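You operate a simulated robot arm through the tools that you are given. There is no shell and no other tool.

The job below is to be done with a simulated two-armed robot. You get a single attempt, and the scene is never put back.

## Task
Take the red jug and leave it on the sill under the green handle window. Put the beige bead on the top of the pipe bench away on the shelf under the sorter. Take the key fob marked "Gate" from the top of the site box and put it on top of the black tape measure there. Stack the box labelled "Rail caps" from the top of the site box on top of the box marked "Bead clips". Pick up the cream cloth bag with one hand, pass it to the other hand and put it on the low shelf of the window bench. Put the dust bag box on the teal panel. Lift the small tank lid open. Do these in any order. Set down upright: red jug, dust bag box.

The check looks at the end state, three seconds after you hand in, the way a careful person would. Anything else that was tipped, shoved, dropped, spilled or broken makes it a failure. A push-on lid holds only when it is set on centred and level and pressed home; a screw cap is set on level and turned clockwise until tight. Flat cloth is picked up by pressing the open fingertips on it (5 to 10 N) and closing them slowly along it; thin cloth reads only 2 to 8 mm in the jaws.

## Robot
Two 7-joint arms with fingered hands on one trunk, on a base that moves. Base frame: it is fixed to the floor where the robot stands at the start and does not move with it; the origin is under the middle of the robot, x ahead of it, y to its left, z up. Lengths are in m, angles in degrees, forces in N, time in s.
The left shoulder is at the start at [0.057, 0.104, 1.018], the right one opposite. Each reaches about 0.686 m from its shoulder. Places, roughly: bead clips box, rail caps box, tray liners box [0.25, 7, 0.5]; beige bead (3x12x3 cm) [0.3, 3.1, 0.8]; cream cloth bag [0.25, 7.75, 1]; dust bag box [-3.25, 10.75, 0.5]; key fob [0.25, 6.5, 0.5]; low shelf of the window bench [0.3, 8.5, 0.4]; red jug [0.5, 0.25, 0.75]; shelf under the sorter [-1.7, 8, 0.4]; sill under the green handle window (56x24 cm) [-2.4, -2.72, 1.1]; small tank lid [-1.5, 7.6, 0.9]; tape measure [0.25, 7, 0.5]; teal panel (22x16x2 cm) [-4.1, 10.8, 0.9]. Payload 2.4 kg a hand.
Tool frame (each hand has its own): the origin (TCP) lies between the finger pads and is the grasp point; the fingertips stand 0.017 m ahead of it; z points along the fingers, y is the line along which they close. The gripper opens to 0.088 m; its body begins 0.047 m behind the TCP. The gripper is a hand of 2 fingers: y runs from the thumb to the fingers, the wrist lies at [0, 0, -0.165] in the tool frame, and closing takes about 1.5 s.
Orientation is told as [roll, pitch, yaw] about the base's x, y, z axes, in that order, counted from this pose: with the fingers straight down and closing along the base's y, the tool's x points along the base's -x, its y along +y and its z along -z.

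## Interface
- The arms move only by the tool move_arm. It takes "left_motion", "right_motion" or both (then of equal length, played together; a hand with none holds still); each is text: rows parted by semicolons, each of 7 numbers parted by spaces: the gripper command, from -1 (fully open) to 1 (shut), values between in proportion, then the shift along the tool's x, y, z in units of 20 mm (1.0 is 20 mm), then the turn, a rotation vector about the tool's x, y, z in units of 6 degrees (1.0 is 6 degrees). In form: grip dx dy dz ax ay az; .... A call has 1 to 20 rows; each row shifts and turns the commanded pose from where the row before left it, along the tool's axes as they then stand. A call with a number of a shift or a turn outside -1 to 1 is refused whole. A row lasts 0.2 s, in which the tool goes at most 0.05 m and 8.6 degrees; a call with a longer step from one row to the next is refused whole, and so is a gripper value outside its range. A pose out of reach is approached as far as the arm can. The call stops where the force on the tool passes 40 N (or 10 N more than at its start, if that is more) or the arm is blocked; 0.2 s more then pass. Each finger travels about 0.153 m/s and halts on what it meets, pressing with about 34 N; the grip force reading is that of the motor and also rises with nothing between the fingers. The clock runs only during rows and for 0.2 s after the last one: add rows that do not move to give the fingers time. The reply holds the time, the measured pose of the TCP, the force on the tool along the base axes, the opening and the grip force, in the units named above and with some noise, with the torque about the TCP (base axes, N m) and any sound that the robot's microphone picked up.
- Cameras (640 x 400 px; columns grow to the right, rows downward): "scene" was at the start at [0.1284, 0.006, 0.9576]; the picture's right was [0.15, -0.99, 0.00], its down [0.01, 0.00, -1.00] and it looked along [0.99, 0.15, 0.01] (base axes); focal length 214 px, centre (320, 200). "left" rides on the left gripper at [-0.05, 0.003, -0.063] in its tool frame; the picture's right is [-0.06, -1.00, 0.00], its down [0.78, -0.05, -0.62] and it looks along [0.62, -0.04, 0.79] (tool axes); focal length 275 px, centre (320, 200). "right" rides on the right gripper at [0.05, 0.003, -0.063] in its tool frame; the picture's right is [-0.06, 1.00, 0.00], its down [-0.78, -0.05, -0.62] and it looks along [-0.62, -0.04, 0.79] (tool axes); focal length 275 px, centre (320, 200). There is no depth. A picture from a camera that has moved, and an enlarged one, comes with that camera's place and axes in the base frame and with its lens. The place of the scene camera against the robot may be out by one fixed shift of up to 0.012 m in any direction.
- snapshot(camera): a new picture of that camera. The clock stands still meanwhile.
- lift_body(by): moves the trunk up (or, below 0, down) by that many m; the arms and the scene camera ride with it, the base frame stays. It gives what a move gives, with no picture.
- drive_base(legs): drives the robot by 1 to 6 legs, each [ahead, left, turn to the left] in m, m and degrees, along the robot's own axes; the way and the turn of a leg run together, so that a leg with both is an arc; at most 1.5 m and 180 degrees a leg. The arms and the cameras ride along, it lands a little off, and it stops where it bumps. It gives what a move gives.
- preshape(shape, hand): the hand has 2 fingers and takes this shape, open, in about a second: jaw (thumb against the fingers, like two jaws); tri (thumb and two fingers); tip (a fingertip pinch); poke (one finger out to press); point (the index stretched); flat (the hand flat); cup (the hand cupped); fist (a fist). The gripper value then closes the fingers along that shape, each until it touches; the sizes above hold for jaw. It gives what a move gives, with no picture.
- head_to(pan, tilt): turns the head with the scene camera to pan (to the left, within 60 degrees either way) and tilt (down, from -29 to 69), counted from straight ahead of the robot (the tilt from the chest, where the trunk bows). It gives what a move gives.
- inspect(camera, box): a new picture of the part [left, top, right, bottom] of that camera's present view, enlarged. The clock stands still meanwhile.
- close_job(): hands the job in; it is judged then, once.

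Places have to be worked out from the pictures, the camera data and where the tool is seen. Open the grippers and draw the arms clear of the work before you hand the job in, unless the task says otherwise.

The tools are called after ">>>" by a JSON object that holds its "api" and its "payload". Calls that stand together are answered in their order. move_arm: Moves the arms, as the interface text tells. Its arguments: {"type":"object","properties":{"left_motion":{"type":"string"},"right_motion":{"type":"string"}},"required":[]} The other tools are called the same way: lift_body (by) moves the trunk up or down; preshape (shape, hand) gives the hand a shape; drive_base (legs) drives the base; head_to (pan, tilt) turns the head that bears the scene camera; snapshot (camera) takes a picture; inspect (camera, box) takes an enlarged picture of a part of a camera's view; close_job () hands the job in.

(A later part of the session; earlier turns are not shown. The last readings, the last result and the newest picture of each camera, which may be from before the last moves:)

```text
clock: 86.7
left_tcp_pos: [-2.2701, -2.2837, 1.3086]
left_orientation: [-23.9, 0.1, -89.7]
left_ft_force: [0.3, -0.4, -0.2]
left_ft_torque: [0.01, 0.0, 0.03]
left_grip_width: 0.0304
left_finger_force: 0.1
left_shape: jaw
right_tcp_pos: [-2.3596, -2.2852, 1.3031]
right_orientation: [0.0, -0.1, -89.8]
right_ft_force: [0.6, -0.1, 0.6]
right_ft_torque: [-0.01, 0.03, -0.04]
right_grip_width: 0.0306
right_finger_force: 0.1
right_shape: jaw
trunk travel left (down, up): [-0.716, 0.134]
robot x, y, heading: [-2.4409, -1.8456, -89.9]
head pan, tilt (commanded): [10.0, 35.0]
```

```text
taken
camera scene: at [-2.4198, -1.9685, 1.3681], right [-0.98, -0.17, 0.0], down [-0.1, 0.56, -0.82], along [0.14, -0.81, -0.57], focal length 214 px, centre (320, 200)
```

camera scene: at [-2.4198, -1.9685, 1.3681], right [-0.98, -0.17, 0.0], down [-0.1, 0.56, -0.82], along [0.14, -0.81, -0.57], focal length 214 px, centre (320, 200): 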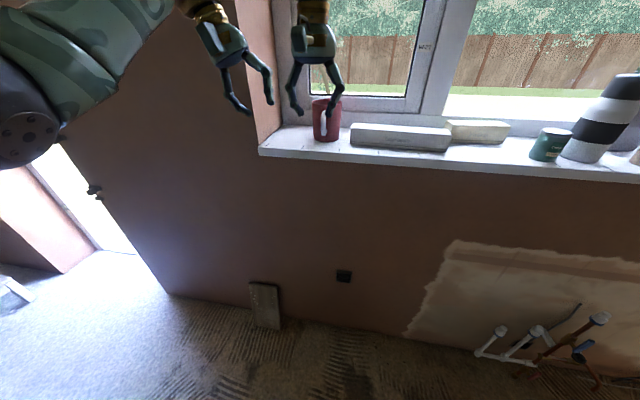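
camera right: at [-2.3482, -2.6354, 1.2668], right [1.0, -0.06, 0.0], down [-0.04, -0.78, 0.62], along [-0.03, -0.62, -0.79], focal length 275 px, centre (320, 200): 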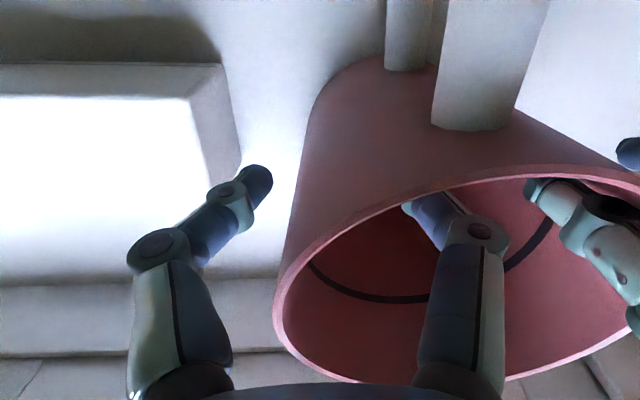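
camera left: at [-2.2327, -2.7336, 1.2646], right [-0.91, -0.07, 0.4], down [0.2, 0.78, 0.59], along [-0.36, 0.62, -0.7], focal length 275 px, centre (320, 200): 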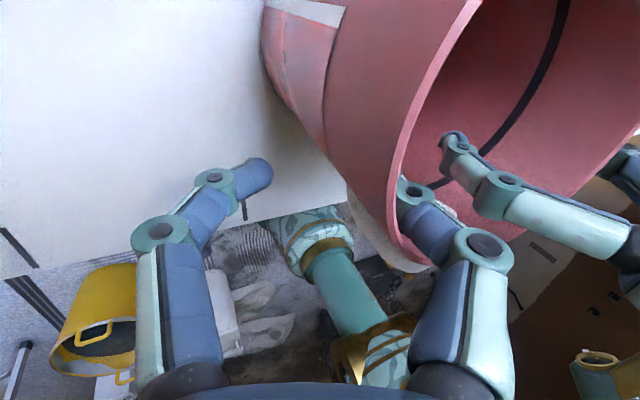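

The jug stands on the sill. I bring both hands back to a compact carrying pose (left hand upright again) before turning to look the other way.

>>> {"api": "move_arm", "payload": {"left_motion": "-1 0.6 0.6 0 -1 0 0; -1 0.6 0.6 0 -1 0 0; -1 0.6 0.6 0 -1 0 0; -1 0.6 0.6 0 -1 0 0; -1 0.6 0.6 0 0 0 0; -1 0.6 0.6 0 0 0 0; -1 0.6 0.6 0 0 0 0", "right_motion": "-1 0.6 -0.85 0 0 0 0; -1 0.6 -0.85 0 0 0 0; -1 0.6 -0.85 0 0 0 0; -1 0.6 -0.85 0 0 0 0; -1 0.6 -0.85 0 0 0 0; -1 0.6 -0.85 0 0 0 0; -1 0.6 -0.85 0 0 0 0"}}

>>> {"api": "lift_body", "payload": {"by": -0.3}}

>>> {"api": "drive_base", "payload": {"legs": [[0, 0, -150]]}}

>>> {"api": "head_to", "payload": {"pan": 0, "tilt": 25}}

>>> {"api": "snapshot", "payload": {"camera": "scene"}}

```text
clock: 88.3
left_tcp_pos: [-2.1876, -2.1995, 1.2932]
left_orientation: [0.1, 0.0, -89.9]
left_ft_force: [-0.5, -0.2, 0.0]
left_ft_torque: [-0.01, -0.03, 0.0]
left_grip_width: 0.088
left_finger_force: 0.0
left_shape: jaw
right_tcp_pos: [-2.4792, -2.201, 1.3026]
right_orientation: [0.1, 0.1, -89.8]
right_ft_force: [0.8, -0.3, -0.2]
right_ft_torque: [-0.01, 0.01, 0.0]
right_grip_width: 0.0879
right_finger_force: 0.0
right_shape: jaw
trunk travel left (down, up): [-0.716, 0.134]
robot x, y, heading: [-2.4405, -1.8478, -89.8]
head pan, tilt (commanded): [10.0, 35.0]
```

```text
clock: 91.3
left_tcp_pos: [-2.1875, -2.2011, 0.9957]
left_orientation: [0.1, 0.1, -89.6]
left_ft_force: [0.7, 0.2, -0.8]
left_ft_torque: [0.01, 0.01, 0.01]
left_grip_width: 0.088
left_finger_force: 0.0
left_shape: jaw
right_tcp_pos: [-2.4782, -2.2016, 1.0029]
right_orientation: [0.0, -0.1, -89.9]
right_ft_force: [0.2, -0.1, 0.7]
right_ft_torque: [-0.01, -0.01, 0.01]
right_grip_width: 0.0879
right_finger_force: 0.1
right_shape: jaw
trunk travel left (down, up): [-0.416, 0.434]
robot x, y, heading: [-2.4378, -1.8433, -89.8]
head pan, tilt (commanded): [10.0, 35.0]
```

```text
clock: 98.0
left_tcp_pos: [-2.8275, -1.6579, 0.9955]
left_orientation: [0.1, 0.1, 118.2]
left_ft_force: [1.1, 0.7, -0.3]
left_ft_torque: [0.01, 0.04, 0.02]
left_grip_width: 0.0878
left_finger_force: 0.0
left_shape: jaw
right_tcp_pos: [-2.5703, -1.519, 1.0027]
right_orientation: [0.0, 0.0, 118.1]
right_ft_force: [0.3, -0.8, -0.1]
right_ft_torque: [0.03, 0.04, 0.0]
right_grip_width: 0.0878
right_finger_force: 0.0
right_shape: jaw
trunk travel left (down, up): [-0.416, 0.434]
robot x, y, heading: [-2.4429, -1.8502, 118.1]
head pan, tilt (commanded): [10.0, 35.0]
```

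```text
clock: 98.7
left_tcp_pos: [-2.8267, -1.657, 0.9957]
left_orientation: [0.0, 0.1, 118.2]
left_ft_force: [0.5, 0.5, -0.4]
left_ft_torque: [-0.04, -0.02, -0.03]
left_grip_width: 0.088
left_finger_force: 0.0
left_shape: jaw
right_tcp_pos: [-2.5715, -1.5192, 1.0031]
right_orientation: [-0.1, 0.0, 118.0]
right_ft_force: [-0.3, -0.6, 0.8]
right_ft_torque: [-0.01, 0.02, -0.03]
right_grip_width: 0.0876
right_finger_force: 0.1
right_shape: jaw
trunk travel left (down, up): [-0.416, 0.434]
robot x, y, heading: [-2.4414, -1.8493, 117.7]
head pan, tilt (commanded): [0.0, 25.0]
```

```text
taken
camera scene: at [-2.4926, -1.7485, 1.0826], right [0.88, 0.47, 0.0], down [0.2, -0.37, -0.91], along [-0.43, 0.8, -0.42], focal length 214 px, centre (320, 200)
```

scene: 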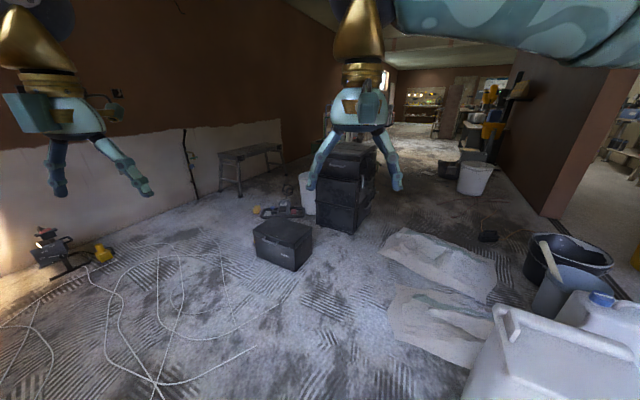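

The clutter (sheets, tubs, box stack) leaves the chair/trestle gap as the best way back. I turn to face +y and strafe back along y≈−1.85.

>>> {"api": "drive_base", "payload": {"legs": [[0, 0, -28], [0, -0.7, 0], [0, -0.65, 0]]}}

>>> {"api": "snapshot", "payload": {"camera": "scene"}}

```text
clock: 101.6
left_tcp_pos: [-2.5728, -1.4966, 0.9949]
left_orientation: [0.0, 0.1, 89.8]
left_ft_force: [0.0, 0.1, 0.3]
left_ft_torque: [0.02, 0.03, 0.01]
left_grip_width: 0.0879
left_finger_force: 0.0
left_shape: jaw
right_tcp_pos: [-2.2821, -1.4973, 1.0042]
right_orientation: [0.0, -0.1, 89.6]
right_ft_force: [0.0, 0.2, -0.5]
right_ft_torque: [0.0, -0.01, 0.02]
right_grip_width: 0.088
right_finger_force: 0.1
right_shape: jaw
trunk travel left (down, up): [-0.416, 0.434]
robot x, y, heading: [-2.3245, -1.851, 89.5]
head pan, tilt (commanded): [0.0, 25.0]
stopped in leg 2: the robot was blocked; the commanded pose is now the measured one
```

```text
taken
camera scene: at [-2.3185, -1.735, 1.0827], right [1.0, -0.01, 0.0], down [0.0, -0.42, -0.91], along [0.01, 0.91, -0.42], focal length 214 px, centre (320, 200)
```

scene: 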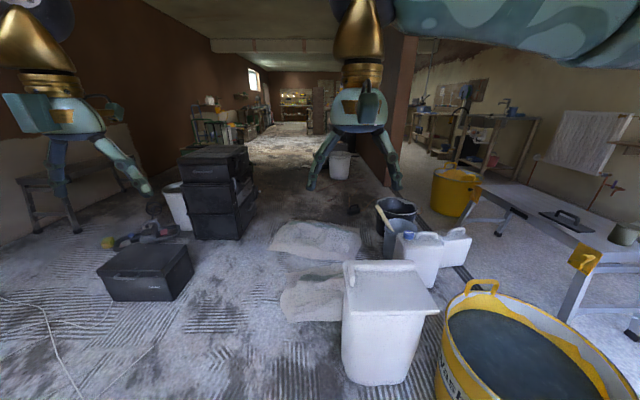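

It reports blocked again with nothing visible nearby (front of the base is 0.37 m from the container). I retry with a shorter step.

>>> {"api": "drive_base", "payload": {"legs": [[0, -0.3, 0]]}}

```text
clock: 103.7
left_tcp_pos: [-2.2727, -1.4991, 0.9962]
left_orientation: [0.0, 0.1, 89.5]
left_ft_force: [0.1, 0.1, 0.4]
left_ft_torque: [-0.04, -0.01, -0.02]
left_grip_width: 0.0876
left_finger_force: 0.1
left_shape: jaw
right_tcp_pos: [-1.9815, -1.4998, 1.0034]
right_orientation: [0.0, 0.0, 89.4]
right_ft_force: [-0.6, 0.0, 0.4]
right_ft_torque: [0.0, -0.02, 0.02]
right_grip_width: 0.0881
right_finger_force: 0.1
right_shape: jaw
trunk travel left (down, up): [-0.416, 0.434]
robot x, y, heading: [-2.0257, -1.8505, 89.5]
head pan, tilt (commanded): [0.0, 25.0]
```

It moved freely. I back 7 cm for more room from the yellow bucket and continue right towards the gap line.

>>> {"api": "drive_base", "payload": {"legs": [[-0.07, 0, 0.5], [0, -0.5, 0], [0, -0.5, 0], [0.25, -0.565, 0]]}}

>>> {"api": "head_to", "payload": {"pan": 0, "tilt": 60}}

>>> {"api": "snapshot", "payload": {"camera": "scene"}}

```text
clock: 112.9
left_tcp_pos: [-0.6864, -1.3373, 0.9957]
left_orientation: [0.1, 0.0, 87.4]
left_ft_force: [0.1, 0.0, 0.5]
left_ft_torque: [0.0, 0.02, 0.01]
left_grip_width: 0.0877
left_finger_force: 0.2
left_shape: jaw
right_tcp_pos: [-0.3962, -1.3513, 1.0027]
right_orientation: [0.0, 0.0, 87.5]
right_ft_force: [0.1, -0.2, 0.1]
right_ft_torque: [0.0, -0.02, -0.01]
right_grip_width: 0.0878
right_finger_force: 0.1
right_shape: jaw
trunk travel left (down, up): [-0.416, 0.434]
robot x, y, heading: [-0.4525, -1.6992, 87.2]
head pan, tilt (commanded): [0.0, 25.0]
```

```text
clock: 113.9
left_tcp_pos: [-0.6864, -1.3374, 0.9944]
left_orientation: [0.1, 0.1, 87.4]
left_ft_force: [-0.4, 0.3, 1.2]
left_ft_torque: [-0.01, 0.03, 0.01]
left_grip_width: 0.0879
left_finger_force: 0.1
left_shape: jaw
right_tcp_pos: [-0.3957, -1.352, 1.0037]
right_orientation: [0.0, -0.1, 87.3]
right_ft_force: [-0.1, 0.2, -0.2]
right_ft_torque: [-0.04, 0.01, 0.02]
right_grip_width: 0.0878
right_finger_force: 0.0
right_shape: jaw
trunk travel left (down, up): [-0.416, 0.434]
robot x, y, heading: [-0.4488, -1.7015, 87.3]
head pan, tilt (commanded): [0.0, 60.0]
```

```text
taken
camera scene: at [-0.4421, -1.6118, 1.0327], right [1.0, -0.05, 0.0], down [-0.04, -0.86, -0.5], along [0.02, 0.5, -0.87], focal length 214 px, centre (320, 200)
```

scene: 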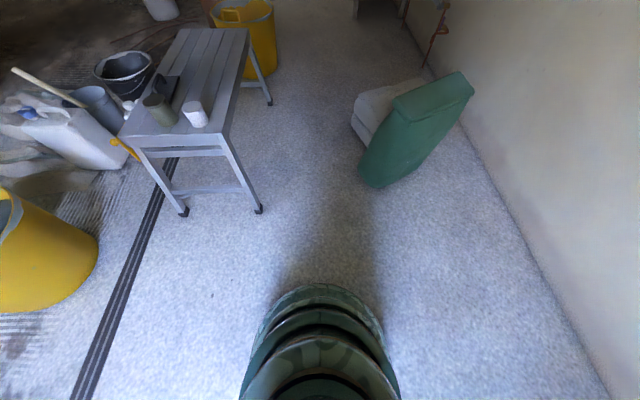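

I'm lined up with the gap again at x≈−0.45. I correct the heading and shift slightly to x≈−0.468, then go through in steps.

>>> {"api": "drive_base", "payload": {"legs": [[0.25, 0.015, 2.7]]}}

```text
clock: 115.7
left_tcp_pos: [-0.7093, -1.097, 0.996]
left_orientation: [0.1, 0.1, 90.0]
left_ft_force: [-0.7, 0.2, -0.1]
left_ft_torque: [0.03, 0.01, 0.0]
left_grip_width: 0.088
left_finger_force: 0.1
left_shape: jaw
right_tcp_pos: [-0.4208, -1.0971, 1.0037]
right_orientation: [0.1, -0.1, 90.0]
right_ft_force: [0.1, 0.2, 0.9]
right_ft_torque: [-0.02, 0.0, 0.0]
right_grip_width: 0.0883
right_finger_force: 0.1
right_shape: jaw
trunk travel left (down, up): [-0.416, 0.434]
robot x, y, heading: [-0.4607, -1.4507, 89.7]
head pan, tilt (commanded): [0.0, 60.0]
```

Heading is 90° at x≈−0.461; I proceed through the gap.

>>> {"api": "drive_base", "payload": {"legs": [[0.7, 0.006, 0]]}}

>>> {"api": "snapshot", "payload": {"camera": "scene"}}

```text
clock: 119.5
left_tcp_pos: [-0.7214, -0.4023, 0.9963]
left_orientation: [0.1, 0.0, 90.5]
left_ft_force: [-0.3, 0.1, 0.2]
left_ft_torque: [0.01, 0.01, -0.03]
left_grip_width: 0.0879
left_finger_force: 0.0
left_shape: jaw
right_tcp_pos: [-0.4311, -0.3984, 1.0041]
right_orientation: [0.0, 0.1, 90.5]
right_ft_force: [-0.4, 0.1, -0.3]
right_ft_torque: [-0.02, 0.04, 0.01]
right_grip_width: 0.0877
right_finger_force: 0.1
right_shape: jaw
trunk travel left (down, up): [-0.416, 0.434]
robot x, y, heading: [-0.4677, -0.7539, 90.6]
head pan, tilt (commanded): [0.0, 60.0]
```

```text
taken
camera scene: at [-0.4638, -0.6619, 1.0326], right [1.0, 0.01, 0.0], down [0.01, -0.87, -0.5], along [0.0, 0.5, -0.87], focal length 214 px, centre (320, 200)
```

scene: 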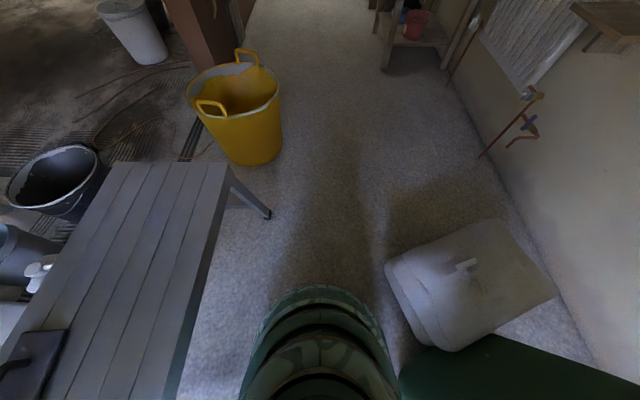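

Both sides clear (~2.5 cm). I continue ahead past the cushion and the trestle's near foot.

>>> {"api": "drive_base", "payload": {"legs": [[0.75, 0.0, -0.6]]}}

>>> {"api": "head_to", "payload": {"pan": 0, "tilt": 30}}

>>> {"api": "snapshot", "payload": {"camera": "scene"}}

```text
clock: 123.5
left_tcp_pos: [-0.7271, 0.3383, 0.9961]
left_orientation: [0.1, 0.0, 90.6]
left_ft_force: [0.7, -0.5, -0.4]
left_ft_torque: [0.02, -0.01, 0.0]
left_grip_width: 0.0879
left_finger_force: 0.0
left_shape: jaw
right_tcp_pos: [-0.4367, 0.3405, 1.004]
right_orientation: [0.0, 0.0, 90.5]
right_ft_force: [0.3, -0.1, 0.3]
right_ft_torque: [0.03, -0.04, 0.0]
right_grip_width: 0.0878
right_finger_force: 0.1
right_shape: jaw
trunk travel left (down, up): [-0.416, 0.434]
robot x, y, heading: [-0.4715, -0.0135, 90.9]
head pan, tilt (commanded): [0.0, 60.0]
```

```text
clock: 124.5
left_tcp_pos: [-0.7269, 0.3388, 0.9955]
left_orientation: [0.2, 0.2, 90.6]
left_ft_force: [1.0, 0.4, 0.0]
left_ft_torque: [-0.03, 0.02, -0.02]
left_grip_width: 0.0877
left_finger_force: 0.1
left_shape: jaw
right_tcp_pos: [-0.4364, 0.3407, 1.0031]
right_orientation: [0.1, -0.1, 90.5]
right_ft_force: [0.0, 0.2, 0.1]
right_ft_torque: [-0.01, 0.01, 0.01]
right_grip_width: 0.0878
right_finger_force: 0.0
right_shape: jaw
trunk travel left (down, up): [-0.416, 0.434]
robot x, y, heading: [-0.4763, -0.0136, 90.4]
head pan, tilt (commanded): [0.0, 30.0]
```

```text
taken
camera scene: at [-0.4692, 0.1013, 1.0746], right [1.0, 0.01, 0.0], down [0.0, -0.5, -0.87], along [-0.01, 0.87, -0.5], focal length 214 px, centre (320, 200)
```

scene: 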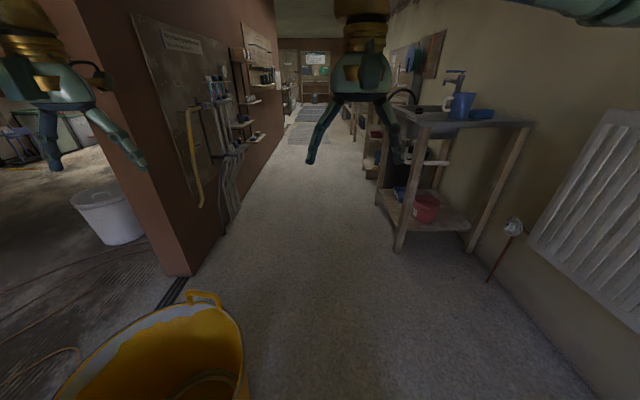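

The yellow bucket 2's edge is near x≈−0.72 ahead on the left, and the sink bench's leg at [0.07, 1.26]. I shift right to x≈−0.31 and go ahead to y≈1.2.

>>> {"api": "drive_base", "payload": {"legs": [[0, -0.16, -0.5], [1.2, 0, 0]]}}

>>> {"api": "snapshot", "payload": {"camera": "scene"}}

```text
clock: 131.7
left_tcp_pos: [-0.5766, 1.5619, 0.9953]
left_orientation: [0.0, 0.2, 91.2]
left_ft_force: [-0.1, 0.0, -0.1]
left_ft_torque: [-0.02, 0.0, 0.01]
left_grip_width: 0.0876
left_finger_force: 0.1
left_shape: jaw
right_tcp_pos: [-0.2852, 1.567, 1.0039]
right_orientation: [0.0, 0.0, 91.1]
right_ft_force: [-0.2, 0.5, 1.1]
right_ft_torque: [0.0, 0.03, 0.0]
right_grip_width: 0.0878
right_finger_force: 0.1
right_shape: jaw
trunk travel left (down, up): [-0.416, 0.434]
robot x, y, heading: [-0.3223, 1.2098, 91.0]
head pan, tilt (commanded): [0.0, 30.0]
```

```text
taken
camera scene: at [-0.3162, 1.3284, 1.0747], right [1.0, 0.02, 0.0], down [0.01, -0.5, -0.87], along [-0.01, 0.87, -0.5], focal length 214 px, centre (320, 200)
```

scene: 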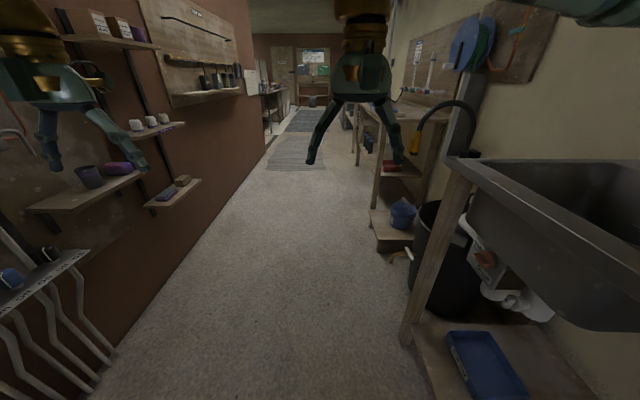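

The corridor ahead is clear; the pipe bench is on the right ahead. I drive on to y≈2.5 and look at it.

>>> {"api": "drive_base", "payload": {"legs": [[1.2, 0.0, -1.0]]}}

>>> {"api": "head_to", "payload": {"pan": -40, "tilt": 25}}

>>> {"api": "snapshot", "payload": {"camera": "scene"}}

```text
clock: 137.8
left_tcp_pos: [-0.5644, 2.7785, 0.9952]
left_orientation: [0.2, 0.1, 89.2]
left_ft_force: [1.0, 0.5, -0.6]
left_ft_torque: [0.03, -0.01, 0.0]
left_grip_width: 0.0877
left_finger_force: 0.1
left_shape: jaw
right_tcp_pos: [-0.2736, 2.7744, 1.0031]
right_orientation: [0.1, 0.0, 89.1]
right_ft_force: [0.1, -0.7, 0.2]
right_ft_torque: [0.0, 0.02, 0.01]
right_grip_width: 0.088
right_finger_force: 0.0
right_shape: jaw
trunk travel left (down, up): [-0.416, 0.434]
robot x, y, heading: [-0.3164, 2.4279, 89.1]
head pan, tilt (commanded): [0.0, 30.0]
```

```text
clock: 138.9
left_tcp_pos: [-0.5641, 2.7781, 0.9956]
left_orientation: [0.0, 0.0, 89.1]
left_ft_force: [-0.2, -0.7, -0.1]
left_ft_torque: [-0.01, 0.0, -0.03]
left_grip_width: 0.0878
left_finger_force: 0.1
left_shape: jaw
right_tcp_pos: [-0.2735, 2.7734, 1.0021]
right_orientation: [0.0, 0.0, 89.0]
right_ft_force: [0.0, -0.7, 0.8]
right_ft_torque: [0.0, 0.0, 0.0]
right_grip_width: 0.0881
right_finger_force: 0.1
right_shape: jaw
trunk travel left (down, up): [-0.416, 0.434]
robot x, y, heading: [-0.3174, 2.4279, 88.9]
head pan, tilt (commanded): [-40.0, 25.0]
```

```text
taken
camera scene: at [-0.2532, 2.5154, 1.0827], right [0.76, -0.66, 0.0], down [-0.28, -0.32, -0.91], along [0.59, 0.68, -0.42], focal length 214 px, centre (320, 200)
```

scene: 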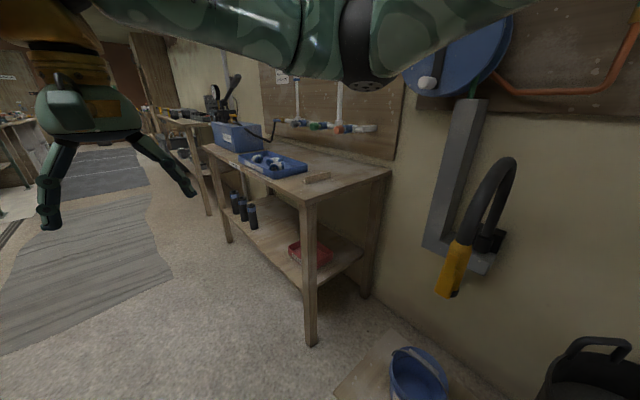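

The beige bead lies near [0.26, 3.11, 0.81] at the near-right corner of the pipe bench, whose front edge is x≈0.10. I turn to face the bench and move alongside.

>>> {"api": "drive_base", "payload": {"legs": [[0, 0, -89], [0, 0.74, 0]]}}

>>> {"api": "head_to", "payload": {"pan": 0, "tilt": 35}}

>>> {"api": "snapshot", "payload": {"camera": "scene"}}

```text
clock: 146.9
left_tcp_pos: [0.0891, 3.4018, 0.9952]
left_orientation: [0.0, 0.2, -2.9]
left_ft_force: [0.3, 0.0, 1.0]
left_ft_torque: [0.02, 0.01, 0.02]
left_grip_width: 0.0878
left_finger_force: 0.2
left_shape: jaw
right_tcp_pos: [0.075, 3.1112, 1.0039]
right_orientation: [0.0, 0.0, -3.0]
right_ft_force: [0.7, 1.1, -0.4]
right_ft_torque: [0.01, 0.0, 0.01]
right_grip_width: 0.0882
right_finger_force: 0.1
right_shape: jaw
trunk travel left (down, up): [-0.416, 0.434]
robot x, y, heading: [-0.2779, 3.1733, -3.2]
head pan, tilt (commanded): [-40.0, 25.0]
```

```text
clock: 148.0
left_tcp_pos: [0.0886, 3.4015, 0.9955]
left_orientation: [0.1, 0.1, -3.0]
left_ft_force: [0.2, 0.4, -0.3]
left_ft_torque: [0.0, -0.01, 0.0]
left_grip_width: 0.088
left_finger_force: 0.0
left_shape: jaw
right_tcp_pos: [0.0749, 3.1113, 1.0034]
right_orientation: [0.1, -0.1, -3.0]
right_ft_force: [-0.1, 0.1, -0.5]
right_ft_torque: [-0.01, 0.02, 0.03]
right_grip_width: 0.0879
right_finger_force: 0.0
right_shape: jaw
trunk travel left (down, up): [-0.416, 0.434]
robot x, y, heading: [-0.2744, 3.1643, -3.2]
head pan, tilt (commanded): [0.0, 35.0]
```

```text
taken
camera scene: at [-0.1532, 3.1558, 1.0669], right [-0.06, -1.0, 0.0], down [-0.57, 0.03, -0.82], along [0.82, -0.05, -0.57], focal length 214 px, centre (320, 200)
```

scene: 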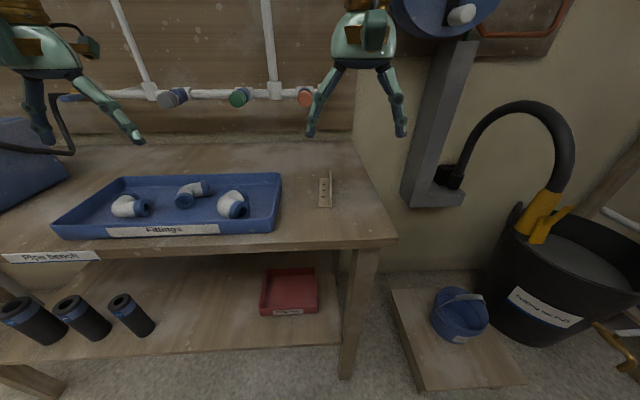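

The bead is at pixel (325,188), lying lengthwise away from me. I zoom in to see its shape.

>>> {"api": "inspect", "payload": {"camera": "scene", "box": [270, 150, 400, 240]}}

>>> {"api": "snapshot", "payload": {"camera": "right"}}

```text
4.44 times, centred on (335, 195) of scene
camera zoom: at [-0.1532, 3.1558, 1.0669], right [-0.06, -1.0, 0.0], down [-0.57, 0.03, -0.82], along [0.82, -0.05, -0.57], focal length 953 px, centre (253, 222)
```

zoom: 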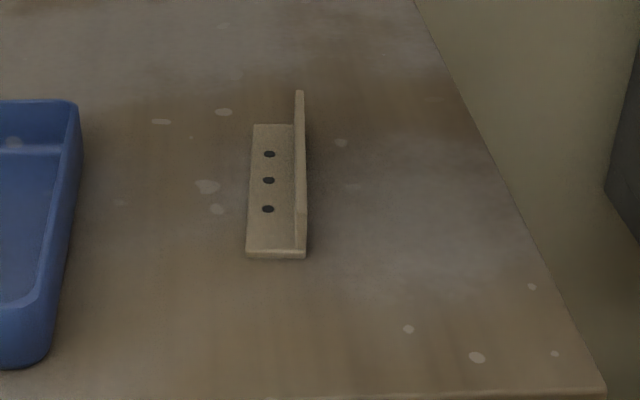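

```text
taken
camera right: at [0.0243, 3.116, 1.0667], right [0.11, 0.99, 0.0], down [0.78, -0.09, 0.62], along [0.62, -0.07, -0.79], focal length 275 px, centre (320, 200)
```

right: 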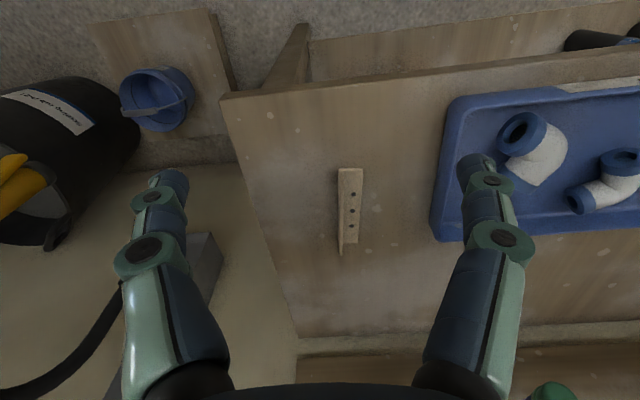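

It's an L-angle: flat flange on the bench, upright flange (about 3 cm high) on the right at y≈3.116, running x≈0.19–0.30. I move closer 7 cm, then bring the right hand above it.

>>> {"api": "drive_base", "payload": {"legs": [[0.07, 0, 0]]}}

>>> {"api": "move_arm", "payload": {"right_motion": "-1 -0.95 0.1 0 0 0 0; -1 -0.95 0.1 0 0 0 0; -1 -0.95 0.1 0 0 0 0; -1 -0.95 0.1 0 0 0 0; -1 -0.95 0.1 0 0 0 0; -0.5 0 0 0.9 0 0 0; 0 0 0 0.9 0 0 0; 0 0 0 0.9 0 0 0; 0 0 0 0.9 0 0 0; 0 0 0 0.9 0 0 0"}}

>>> {"api": "snapshot", "payload": {"camera": "right"}}

```text
clock: 149.0
left_tcp_pos: [0.1583, 3.3988, 0.9948]
left_orientation: [0.2, 0.1, -2.9]
left_ft_force: [-0.9, -0.2, 0.1]
left_ft_torque: [-0.03, 0.04, -0.01]
left_grip_width: 0.0879
left_finger_force: 0.0
left_shape: jaw
right_tcp_pos: [0.1431, 3.1085, 1.0036]
right_orientation: [0.0, 0.0, -3.0]
right_ft_force: [-0.8, -0.5, 0.0]
right_ft_torque: [-0.01, 0.01, 0.01]
right_grip_width: 0.0878
right_finger_force: 0.2
right_shape: jaw
trunk travel left (down, up): [-0.416, 0.434]
robot x, y, heading: [-0.2061, 3.169, -3.1]
head pan, tilt (commanded): [0.0, 35.0]
```

```text
clock: 151.2
left_tcp_pos: [0.1575, 3.3986, 0.9951]
left_orientation: [0.0, 0.1, -2.9]
left_ft_force: [-0.5, -0.4, 0.2]
left_ft_torque: [-0.01, -0.01, -0.04]
left_grip_width: 0.0878
left_finger_force: 0.0
left_shape: jaw
right_tcp_pos: [0.2365, 3.1144, 0.9146]
right_orientation: [0.1, -0.1, -3.1]
right_ft_force: [0.2, 0.8, 0.1]
right_ft_torque: [0.0, 0.01, 0.02]
right_grip_width: 0.0442
right_finger_force: 0.2
right_shape: jaw
trunk travel left (down, up): [-0.416, 0.434]
robot x, y, heading: [-0.2039, 3.1672, -3.1]
head pan, tilt (commanded): [0.0, 35.0]
```

```text
taken
camera right: at [0.1874, 3.1182, 0.978], right [0.11, 0.99, 0.0], down [0.78, -0.09, 0.62], along [0.62, -0.07, -0.78], focal length 275 px, centre (320, 200)
```

right: 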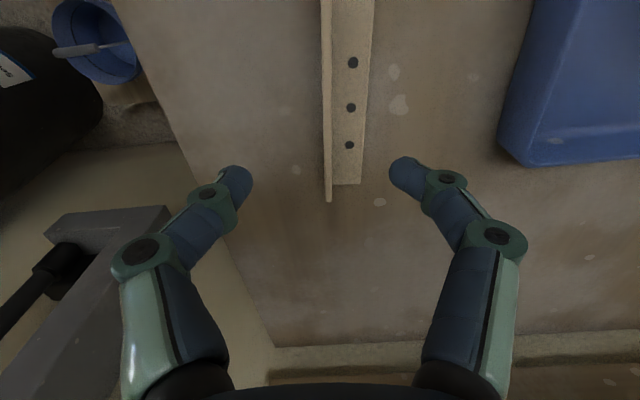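

The upright flange is 4 mm to the left of my tool line and its middle at x≈0.242. I correct and go down to pinch the flange.

>>> {"api": "move_arm", "payload": {"right_motion": "0 -0.25 0.2 0 0 0 0; 0 0 0 0.97 0 0 0; 0 0 0 0.97 0 0 0; 0 0 0 0.97 0 0 0; 0 0 0 0.97 0 0 0"}}

>>> {"api": "snapshot", "payload": {"camera": "right"}}

>>> {"api": "inspect", "payload": {"camera": "scene", "box": [270, 100, 430, 240]}}

```text
clock: 152.4
left_tcp_pos: [0.1576, 3.3981, 0.9944]
left_orientation: [0.1, 0.0, -3.0]
left_ft_force: [0.1, 0.4, 1.1]
left_ft_torque: [0.01, 0.0, -0.01]
left_grip_width: 0.0879
left_finger_force: 0.3
left_shape: jaw
right_tcp_pos: [0.2411, 3.1176, 0.8375]
right_orientation: [0.1, -0.1, -2.9]
right_ft_force: [0.5, 0.4, -0.4]
right_ft_torque: [0.04, 0.01, -0.02]
right_grip_width: 0.0443
right_finger_force: 0.0
right_shape: jaw
trunk travel left (down, up): [-0.416, 0.434]
robot x, y, heading: [-0.2102, 3.1676, -3.2]
head pan, tilt (commanded): [0.0, 35.0]
```

```text
taken
camera right: at [0.1908, 3.121, 0.9005], right [0.11, 0.99, 0.0], down [0.78, -0.09, 0.62], along [0.62, -0.07, -0.78], focal length 275 px, centre (320, 200)
```

right: 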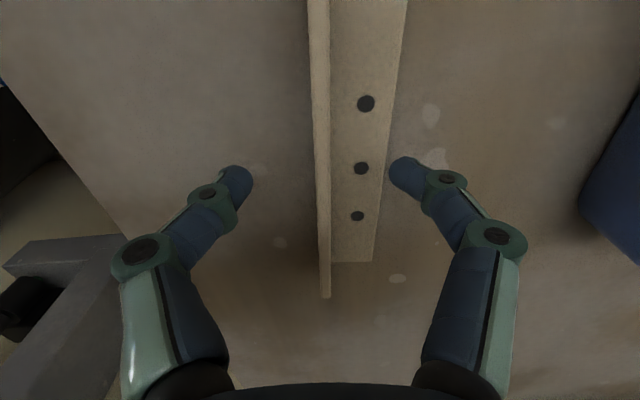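

```text
2.86 times, centred on (350, 170) of scene
camera zoom: at [-0.0847, 3.1524, 1.0669], right [-0.05, -1.0, 0.0], down [-0.57, 0.03, -0.82], along [0.82, -0.04, -0.57], focal length 613 px, centre (234, 286)
```

zoom: 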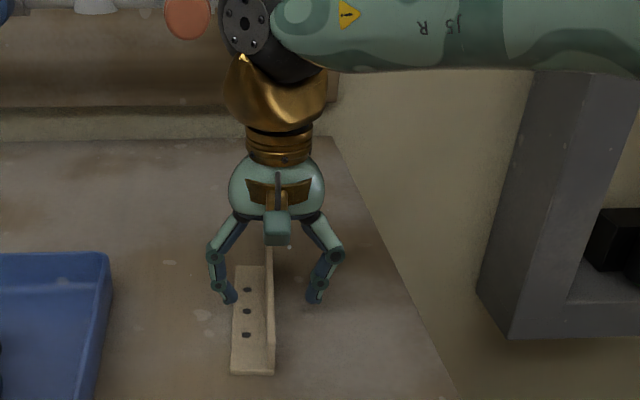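

The fingers straddle the upright flange near its middle. I close slowly.

>>> {"api": "move_arm", "payload": {"right_motion": "0.2 0 0 0 0 0 0; 0.4 0 0 0 0 0 0; 0.6 0 0 0 0 0 0; 0.8 0 0 0 0 0 0; 1 0 0 0 0 0 0; 1 0 0 0 0 0 0; 1 0 0 0 0 0 0; 1 0 0 0 0 0 0"}}

>>> {"api": "snapshot", "payload": {"camera": "right"}}

```text
clock: 154.2
left_tcp_pos: [0.1581, 3.3977, 0.996]
left_orientation: [0.1, 0.1, -2.9]
left_ft_force: [0.9, -0.1, 0.3]
left_ft_torque: [-0.01, 0.01, 0.02]
left_grip_width: 0.0876
left_finger_force: 0.1
left_shape: jaw
right_tcp_pos: [0.2411, 3.1165, 0.8362]
right_orientation: [0.0, -0.1, -3.0]
right_ft_force: [-0.4, -0.5, 0.9]
right_ft_torque: [-0.02, 0.02, 0.01]
right_grip_width: 0.0038
right_finger_force: 34.3
right_shape: jaw
trunk travel left (down, up): [-0.416, 0.434]
robot x, y, heading: [-0.2059, 3.1655, -3.0]
head pan, tilt (commanded): [0.0, 35.0]
```

```text
taken
camera right: at [0.1908, 3.1208, 0.9007], right [0.11, 0.99, 0.0], down [0.78, -0.09, 0.62], along [0.62, -0.07, -0.79], focal length 275 px, centre (320, 200)
```

right: 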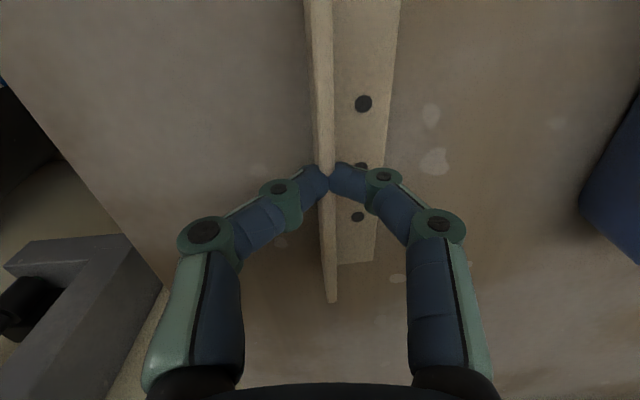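

The flange is pinched (3.8 mm, 34 N). I lift it 15 cm and check.

>>> {"api": "move_arm", "payload": {"right_motion": "1 0 0 -0.5 0 0 0; 1 0 0 -1 0 0 0; 1 0 0 -1 0 0 0; 1 0 0 -1 0 0 0; 1 0 0 -1 0 0 0; 1 0 0 -1 0 0 0; 1 0 0 -1 0 0 0; 1 0 0 -1 0 0 0"}}

>>> {"api": "snapshot", "payload": {"camera": "right"}}

>>> {"api": "snapshot", "payload": {"camera": "scene"}}

```text
clock: 156.0
left_tcp_pos: [0.1591, 3.3989, 0.9945]
left_orientation: [0.2, 0.1, -2.9]
left_ft_force: [-0.1, 0.3, 1.0]
left_ft_torque: [0.01, 0.04, -0.01]
left_grip_width: 0.088
left_finger_force: 0.1
left_shape: jaw
right_tcp_pos: [0.2435, 3.117, 0.9854]
right_orientation: [0.0, 0.0, -3.0]
right_ft_force: [0.8, -0.9, -0.9]
right_ft_torque: [-0.02, -0.01, 0.0]
right_grip_width: 0.0053
right_finger_force: 33.9
right_shape: jaw
trunk travel left (down, up): [-0.416, 0.434]
robot x, y, heading: [-0.2063, 3.1649, -3.2]
head pan, tilt (commanded): [0.0, 35.0]
```

```text
taken
camera right: at [0.1934, 3.1214, 1.0492], right [0.11, 0.99, 0.0], down [0.78, -0.09, 0.62], along [0.62, -0.07, -0.79], focal length 275 px, centre (320, 200)
```

right: 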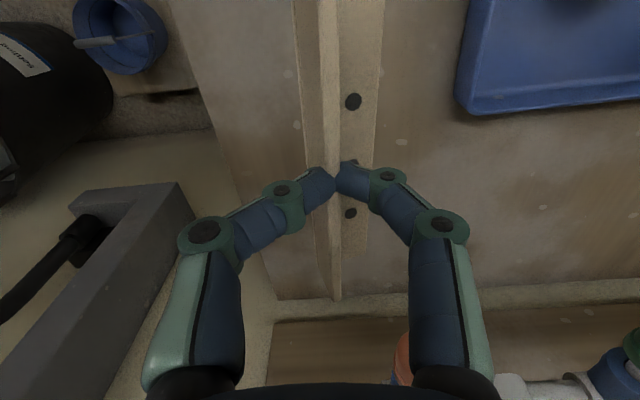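

```text
taken
camera scene: at [-0.0847, 3.1523, 1.0669], right [-0.05, -1.0, 0.0], down [-0.57, 0.03, -0.82], along [0.82, -0.04, -0.57], focal length 214 px, centre (320, 200)
```

scene: 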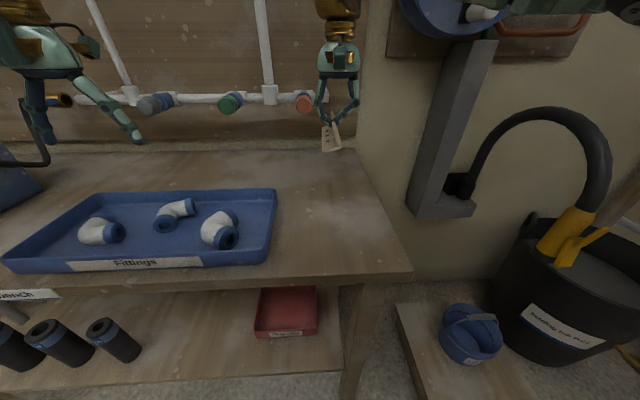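

The bead is held. I back away from the bench, turn left to face down the corridor and look.

>>> {"api": "drive_base", "payload": {"legs": [[-0.28, 0, 0], [0, 0, 93]]}}

>>> {"api": "head_to", "payload": {"pan": 0, "tilt": 22}}

>>> {"api": "snapshot", "payload": {"camera": "scene"}}

```text
clock: 161.8
left_tcp_pos: [-0.735, 3.5348, 0.9952]
left_orientation: [0.1, 0.2, 89.3]
left_ft_force: [-0.1, -0.7, 0.3]
left_ft_torque: [-0.04, -0.03, -0.04]
left_grip_width: 0.0881
left_finger_force: 0.1
left_shape: jaw
right_tcp_pos: [-0.4567, 3.6322, 0.9864]
right_orientation: [0.0, -0.2, 89.0]
right_ft_force: [-0.1, 0.3, 0.1]
right_ft_torque: [0.0, 0.02, 0.0]
right_grip_width: 0.0056
right_finger_force: 33.3
right_shape: jaw
trunk travel left (down, up): [-0.416, 0.434]
robot x, y, heading: [-0.4857, 3.1801, 89.0]
head pan, tilt (commanded): [0.0, 35.0]
```

```text
clock: 162.6
left_tcp_pos: [-0.7349, 3.5352, 0.9955]
left_orientation: [0.2, 0.1, 89.3]
left_ft_force: [0.0, -0.6, 0.9]
left_ft_torque: [0.01, 0.0, -0.02]
left_grip_width: 0.0881
left_finger_force: 0.0
left_shape: jaw
right_tcp_pos: [-0.4556, 3.6322, 0.9852]
right_orientation: [-0.1, -0.1, 89.2]
right_ft_force: [-0.2, -0.6, -0.4]
right_ft_torque: [0.0, -0.04, 0.0]
right_grip_width: 0.0056
right_finger_force: 34.5
right_shape: jaw
trunk travel left (down, up): [-0.416, 0.434]
robot x, y, heading: [-0.4885, 3.1766, 88.9]
head pan, tilt (commanded): [0.0, 22.0]
```

```text
taken
camera scene: at [-0.4814, 3.296, 1.0875], right [1.0, -0.01, 0.0], down [-0.01, -0.38, -0.93], along [0.01, 0.93, -0.38], focal length 214 px, centre (320, 200)
```

scene: 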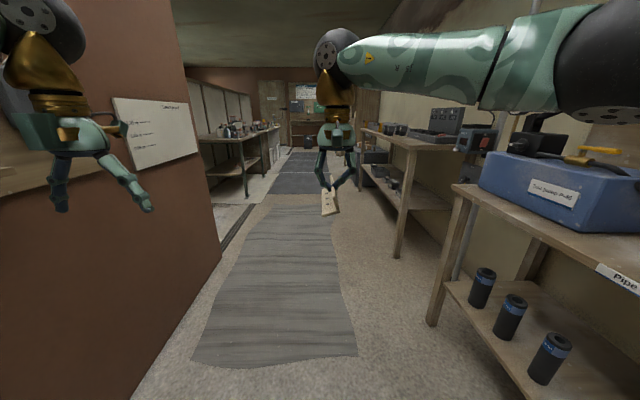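

A long mat covers the walkway, with the partition on the left ending ahead and benches on the right. I drive on 1.4 m.

>>> {"api": "drive_base", "payload": {"legs": [[1.4, 0, 0.8]]}}

>>> {"api": "snapshot", "payload": {"camera": "scene"}}

```text
clock: 169.7
left_tcp_pos: [-0.7783, 4.9465, 0.9949]
left_orientation: [0.1, 0.1, 92.8]
left_ft_force: [-0.6, 0.7, 0.8]
left_ft_torque: [0.01, -0.02, 0.03]
left_grip_width: 0.0881
left_finger_force: 0.1
left_shape: jaw
right_tcp_pos: [-0.5064, 5.0591, 0.9851]
right_orientation: [0.0, 0.0, 92.7]
right_ft_force: [0.3, -1.0, -0.7]
right_ft_torque: [-0.04, -0.01, 0.0]
right_grip_width: 0.0054
right_finger_force: 34.3
right_shape: jaw
trunk travel left (down, up): [-0.416, 0.434]
robot x, y, heading: [-0.5066, 4.6058, 92.6]
head pan, tilt (commanded): [0.0, 22.0]
```

```text
taken
camera scene: at [-0.5111, 4.722, 1.0875], right [1.0, 0.05, 0.0], down [0.02, -0.37, -0.93], along [-0.04, 0.93, -0.37], focal length 214 px, centre (320, 200)
```

scene: 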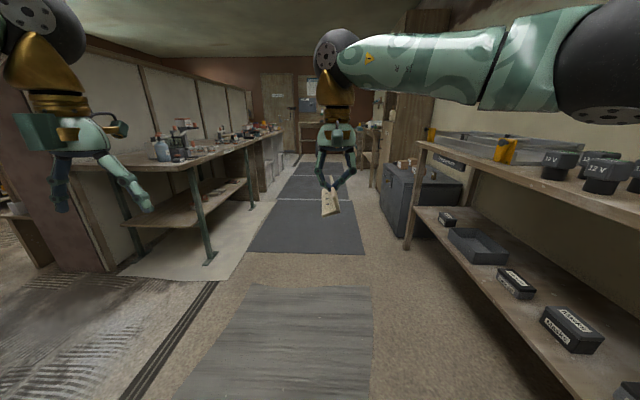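

The site box is ahead on the right, a long bench ahead on the left. I drive on to y≈6.

>>> {"api": "drive_base", "payload": {"legs": [[1.3, 0, -2.6]]}}

>>> {"api": "snapshot", "payload": {"camera": "scene"}}

>>> {"api": "head_to", "payload": {"pan": 35, "tilt": 20}}

>>> {"api": "snapshot", "payload": {"camera": "scene"}}

>>> {"api": "head_to", "payload": {"pan": -45, "tilt": 30}}

>>> {"api": "snapshot", "payload": {"camera": "scene"}}

```text
clock: 176.4
left_tcp_pos: [-0.7912, 6.296, 0.9953]
left_orientation: [0.1, 0.1, 90.1]
left_ft_force: [0.0, 0.3, -0.2]
left_ft_torque: [0.01, 0.02, -0.03]
left_grip_width: 0.088
left_finger_force: 0.1
left_shape: jaw
right_tcp_pos: [-0.5161, 6.3975, 0.9865]
right_orientation: [0.0, -0.1, 90.1]
right_ft_force: [-0.8, 0.0, 0.0]
right_ft_torque: [-0.01, -0.01, 0.01]
right_grip_width: 0.0058
right_finger_force: 34.0
right_shape: jaw
trunk travel left (down, up): [-0.416, 0.434]
robot x, y, heading: [-0.5372, 5.9416, 90.1]
head pan, tilt (commanded): [0.0, 22.0]
```

```text
taken
camera scene: at [-0.5359, 6.0602, 1.0875], right [1.0, 0.0, 0.0], down [0.0, -0.37, -0.93], along [0.0, 0.93, -0.37], focal length 214 px, centre (320, 200)
```

scene: 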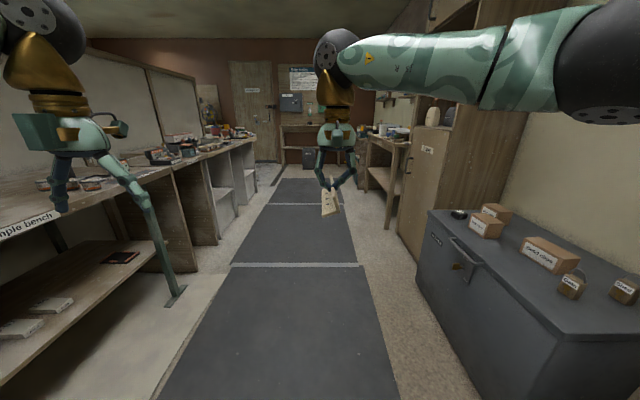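

```text
clock: 177.4
left_tcp_pos: [-0.7917, 6.2961, 0.9955]
left_orientation: [0.1, 0.1, 90.1]
left_ft_force: [-0.4, 0.1, 0.6]
left_ft_torque: [0.0, 0.02, 0.01]
left_grip_width: 0.0877
left_finger_force: 0.0
left_shape: jaw
right_tcp_pos: [-0.5162, 6.396, 0.9855]
right_orientation: [0.0, 0.0, 90.1]
right_ft_force: [-0.6, -0.6, -0.6]
right_ft_torque: [0.01, -0.01, 0.04]
right_grip_width: 0.0054
right_finger_force: 34.2
right_shape: jaw
trunk travel left (down, up): [-0.416, 0.434]
robot x, y, heading: [-0.5389, 5.942, 90.1]
head pan, tilt (commanded): [35.0, 20.0]
```

```text
taken
camera scene: at [-0.5893, 6.0437, 1.0908], right [0.82, 0.57, 0.0], down [0.2, -0.28, -0.94], along [-0.54, 0.77, -0.34], focal length 214 px, centre (320, 200)
```

scene: 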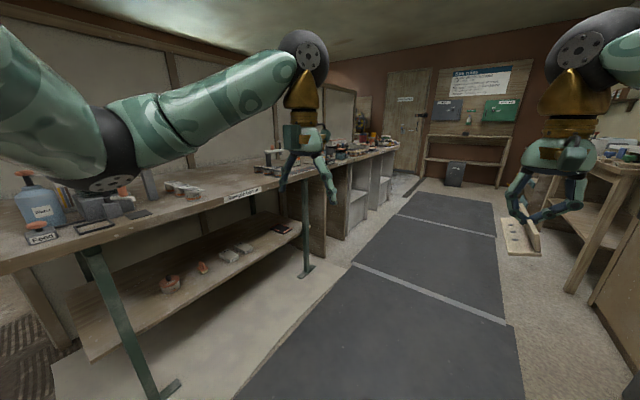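

```text
clock: 178.9
left_tcp_pos: [-0.7918, 6.295, 0.9965]
left_orientation: [0.1, 0.2, 90.0]
left_ft_force: [-0.3, 0.1, 0.0]
left_ft_torque: [-0.03, 0.0, 0.0]
left_grip_width: 0.0879
left_finger_force: 0.1
left_shape: jaw
right_tcp_pos: [-0.5152, 6.3965, 0.9868]
right_orientation: [0.0, 0.0, 90.1]
right_ft_force: [0.1, -0.1, -0.2]
right_ft_torque: [0.01, -0.01, -0.03]
right_grip_width: 0.0056
right_finger_force: 33.9
right_shape: jaw
trunk travel left (down, up): [-0.416, 0.434]
robot x, y, heading: [-0.5412, 5.9458, 90.0]
head pan, tilt (commanded): [-45.0, 30.0]
```

```text
taken
camera scene: at [-0.472, 6.0313, 1.0747], right [0.71, -0.71, 0.0], down [-0.35, -0.35, -0.87], along [0.61, 0.61, -0.5], focal length 214 px, centre (320, 200)
```

scene: 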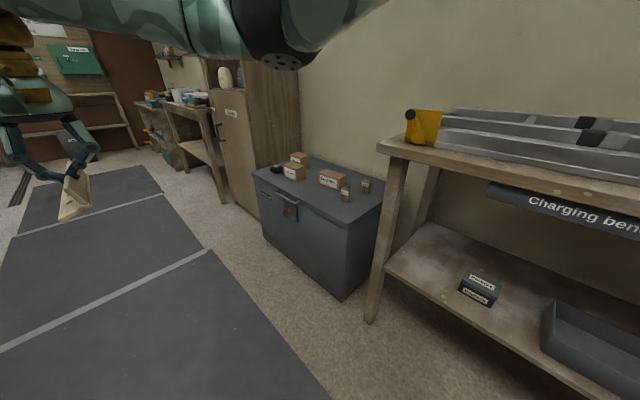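

The site box with its small items is on the right; the sorter side is further ahead on the left. I drive on to y≈7.8 to place the bead first.

>>> {"api": "drive_base", "payload": {"legs": [[1.4, 0, 0], [0.45, 0, 0]]}}

>>> {"api": "head_to", "payload": {"pan": 55, "tilt": 30}}

>>> {"api": "snapshot", "payload": {"camera": "scene"}}

```text
clock: 188.0
left_tcp_pos: [-0.8113, 8.0903, 0.9943]
left_orientation: [0.1, 0.1, 91.3]
left_ft_force: [0.4, 0.4, 0.3]
left_ft_torque: [-0.01, 0.03, -0.03]
left_grip_width: 0.088
left_finger_force: 0.1
left_shape: jaw
right_tcp_pos: [-0.5387, 8.1955, 0.9864]
right_orientation: [0.0, -0.1, 91.3]
right_ft_force: [-0.5, -0.4, 0.3]
right_ft_torque: [0.02, 0.01, 0.01]
right_grip_width: 0.0058
right_finger_force: 34.2
right_shape: jaw
trunk travel left (down, up): [-0.416, 0.434]
robot x, y, heading: [-0.5537, 7.7428, 90.9]
head pan, tilt (commanded): [-45.0, 30.0]
```

```text
clock: 189.8
left_tcp_pos: [-0.8124, 8.0886, 0.9952]
left_orientation: [0.1, 0.0, 91.2]
left_ft_force: [0.2, 0.4, 0.0]
left_ft_torque: [0.02, 0.02, 0.01]
left_grip_width: 0.0877
left_finger_force: 0.0
left_shape: jaw
right_tcp_pos: [-0.538, 8.1951, 0.9852]
right_orientation: [0.0, -0.1, 91.3]
right_ft_force: [-0.2, -0.5, 0.2]
right_ft_torque: [0.0, 0.01, -0.04]
right_grip_width: 0.0059
right_finger_force: 33.8
right_shape: jaw
trunk travel left (down, up): [-0.416, 0.434]
robot x, y, heading: [-0.5557, 7.7413, 91.2]
head pan, tilt (commanded): [55.0, 30.0]
```

```text
taken
camera scene: at [-0.6253, 7.8155, 1.0747], right [0.56, 0.83, 0.0], down [0.41, -0.28, -0.87], along [-0.72, 0.48, -0.5], focal length 214 px, centre (320, 200)
```

scene: 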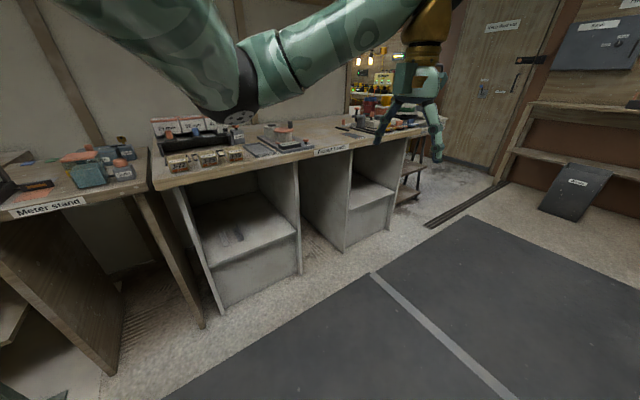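

There are two cubby shelves under this bench: one at y≈7.96 and one at y≈8.8. I zoom in to identify the sorter and the labels.

>>> {"api": "inspect", "payload": {"camera": "scene", "box": [140, 100, 320, 215]}}

>>> {"api": "inspect", "payload": {"camera": "scene", "box": [150, 160, 420, 320]}}

```text
3.48 times, centred on (230, 158) of scene
camera zoom: at [-0.6253, 7.8155, 1.0747], right [0.56, 0.83, 0.0], down [0.41, -0.28, -0.87], along [-0.72, 0.48, -0.5], focal length 746 px, centre (633, 348)
```

zoom: 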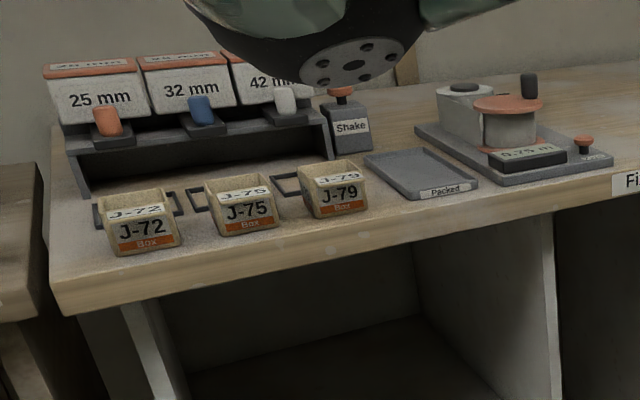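

```text
2.37 times, centred on (285, 240) of scene
camera zoom: at [-0.6253, 7.8155, 1.0747], right [0.56, 0.83, 0.0], down [0.41, -0.28, -0.87], along [-0.72, 0.48, -0.5], focal length 508 px, centre (403, 105)
```

zoom: 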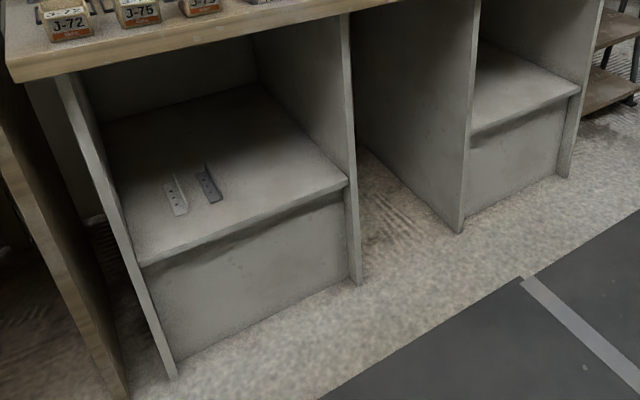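

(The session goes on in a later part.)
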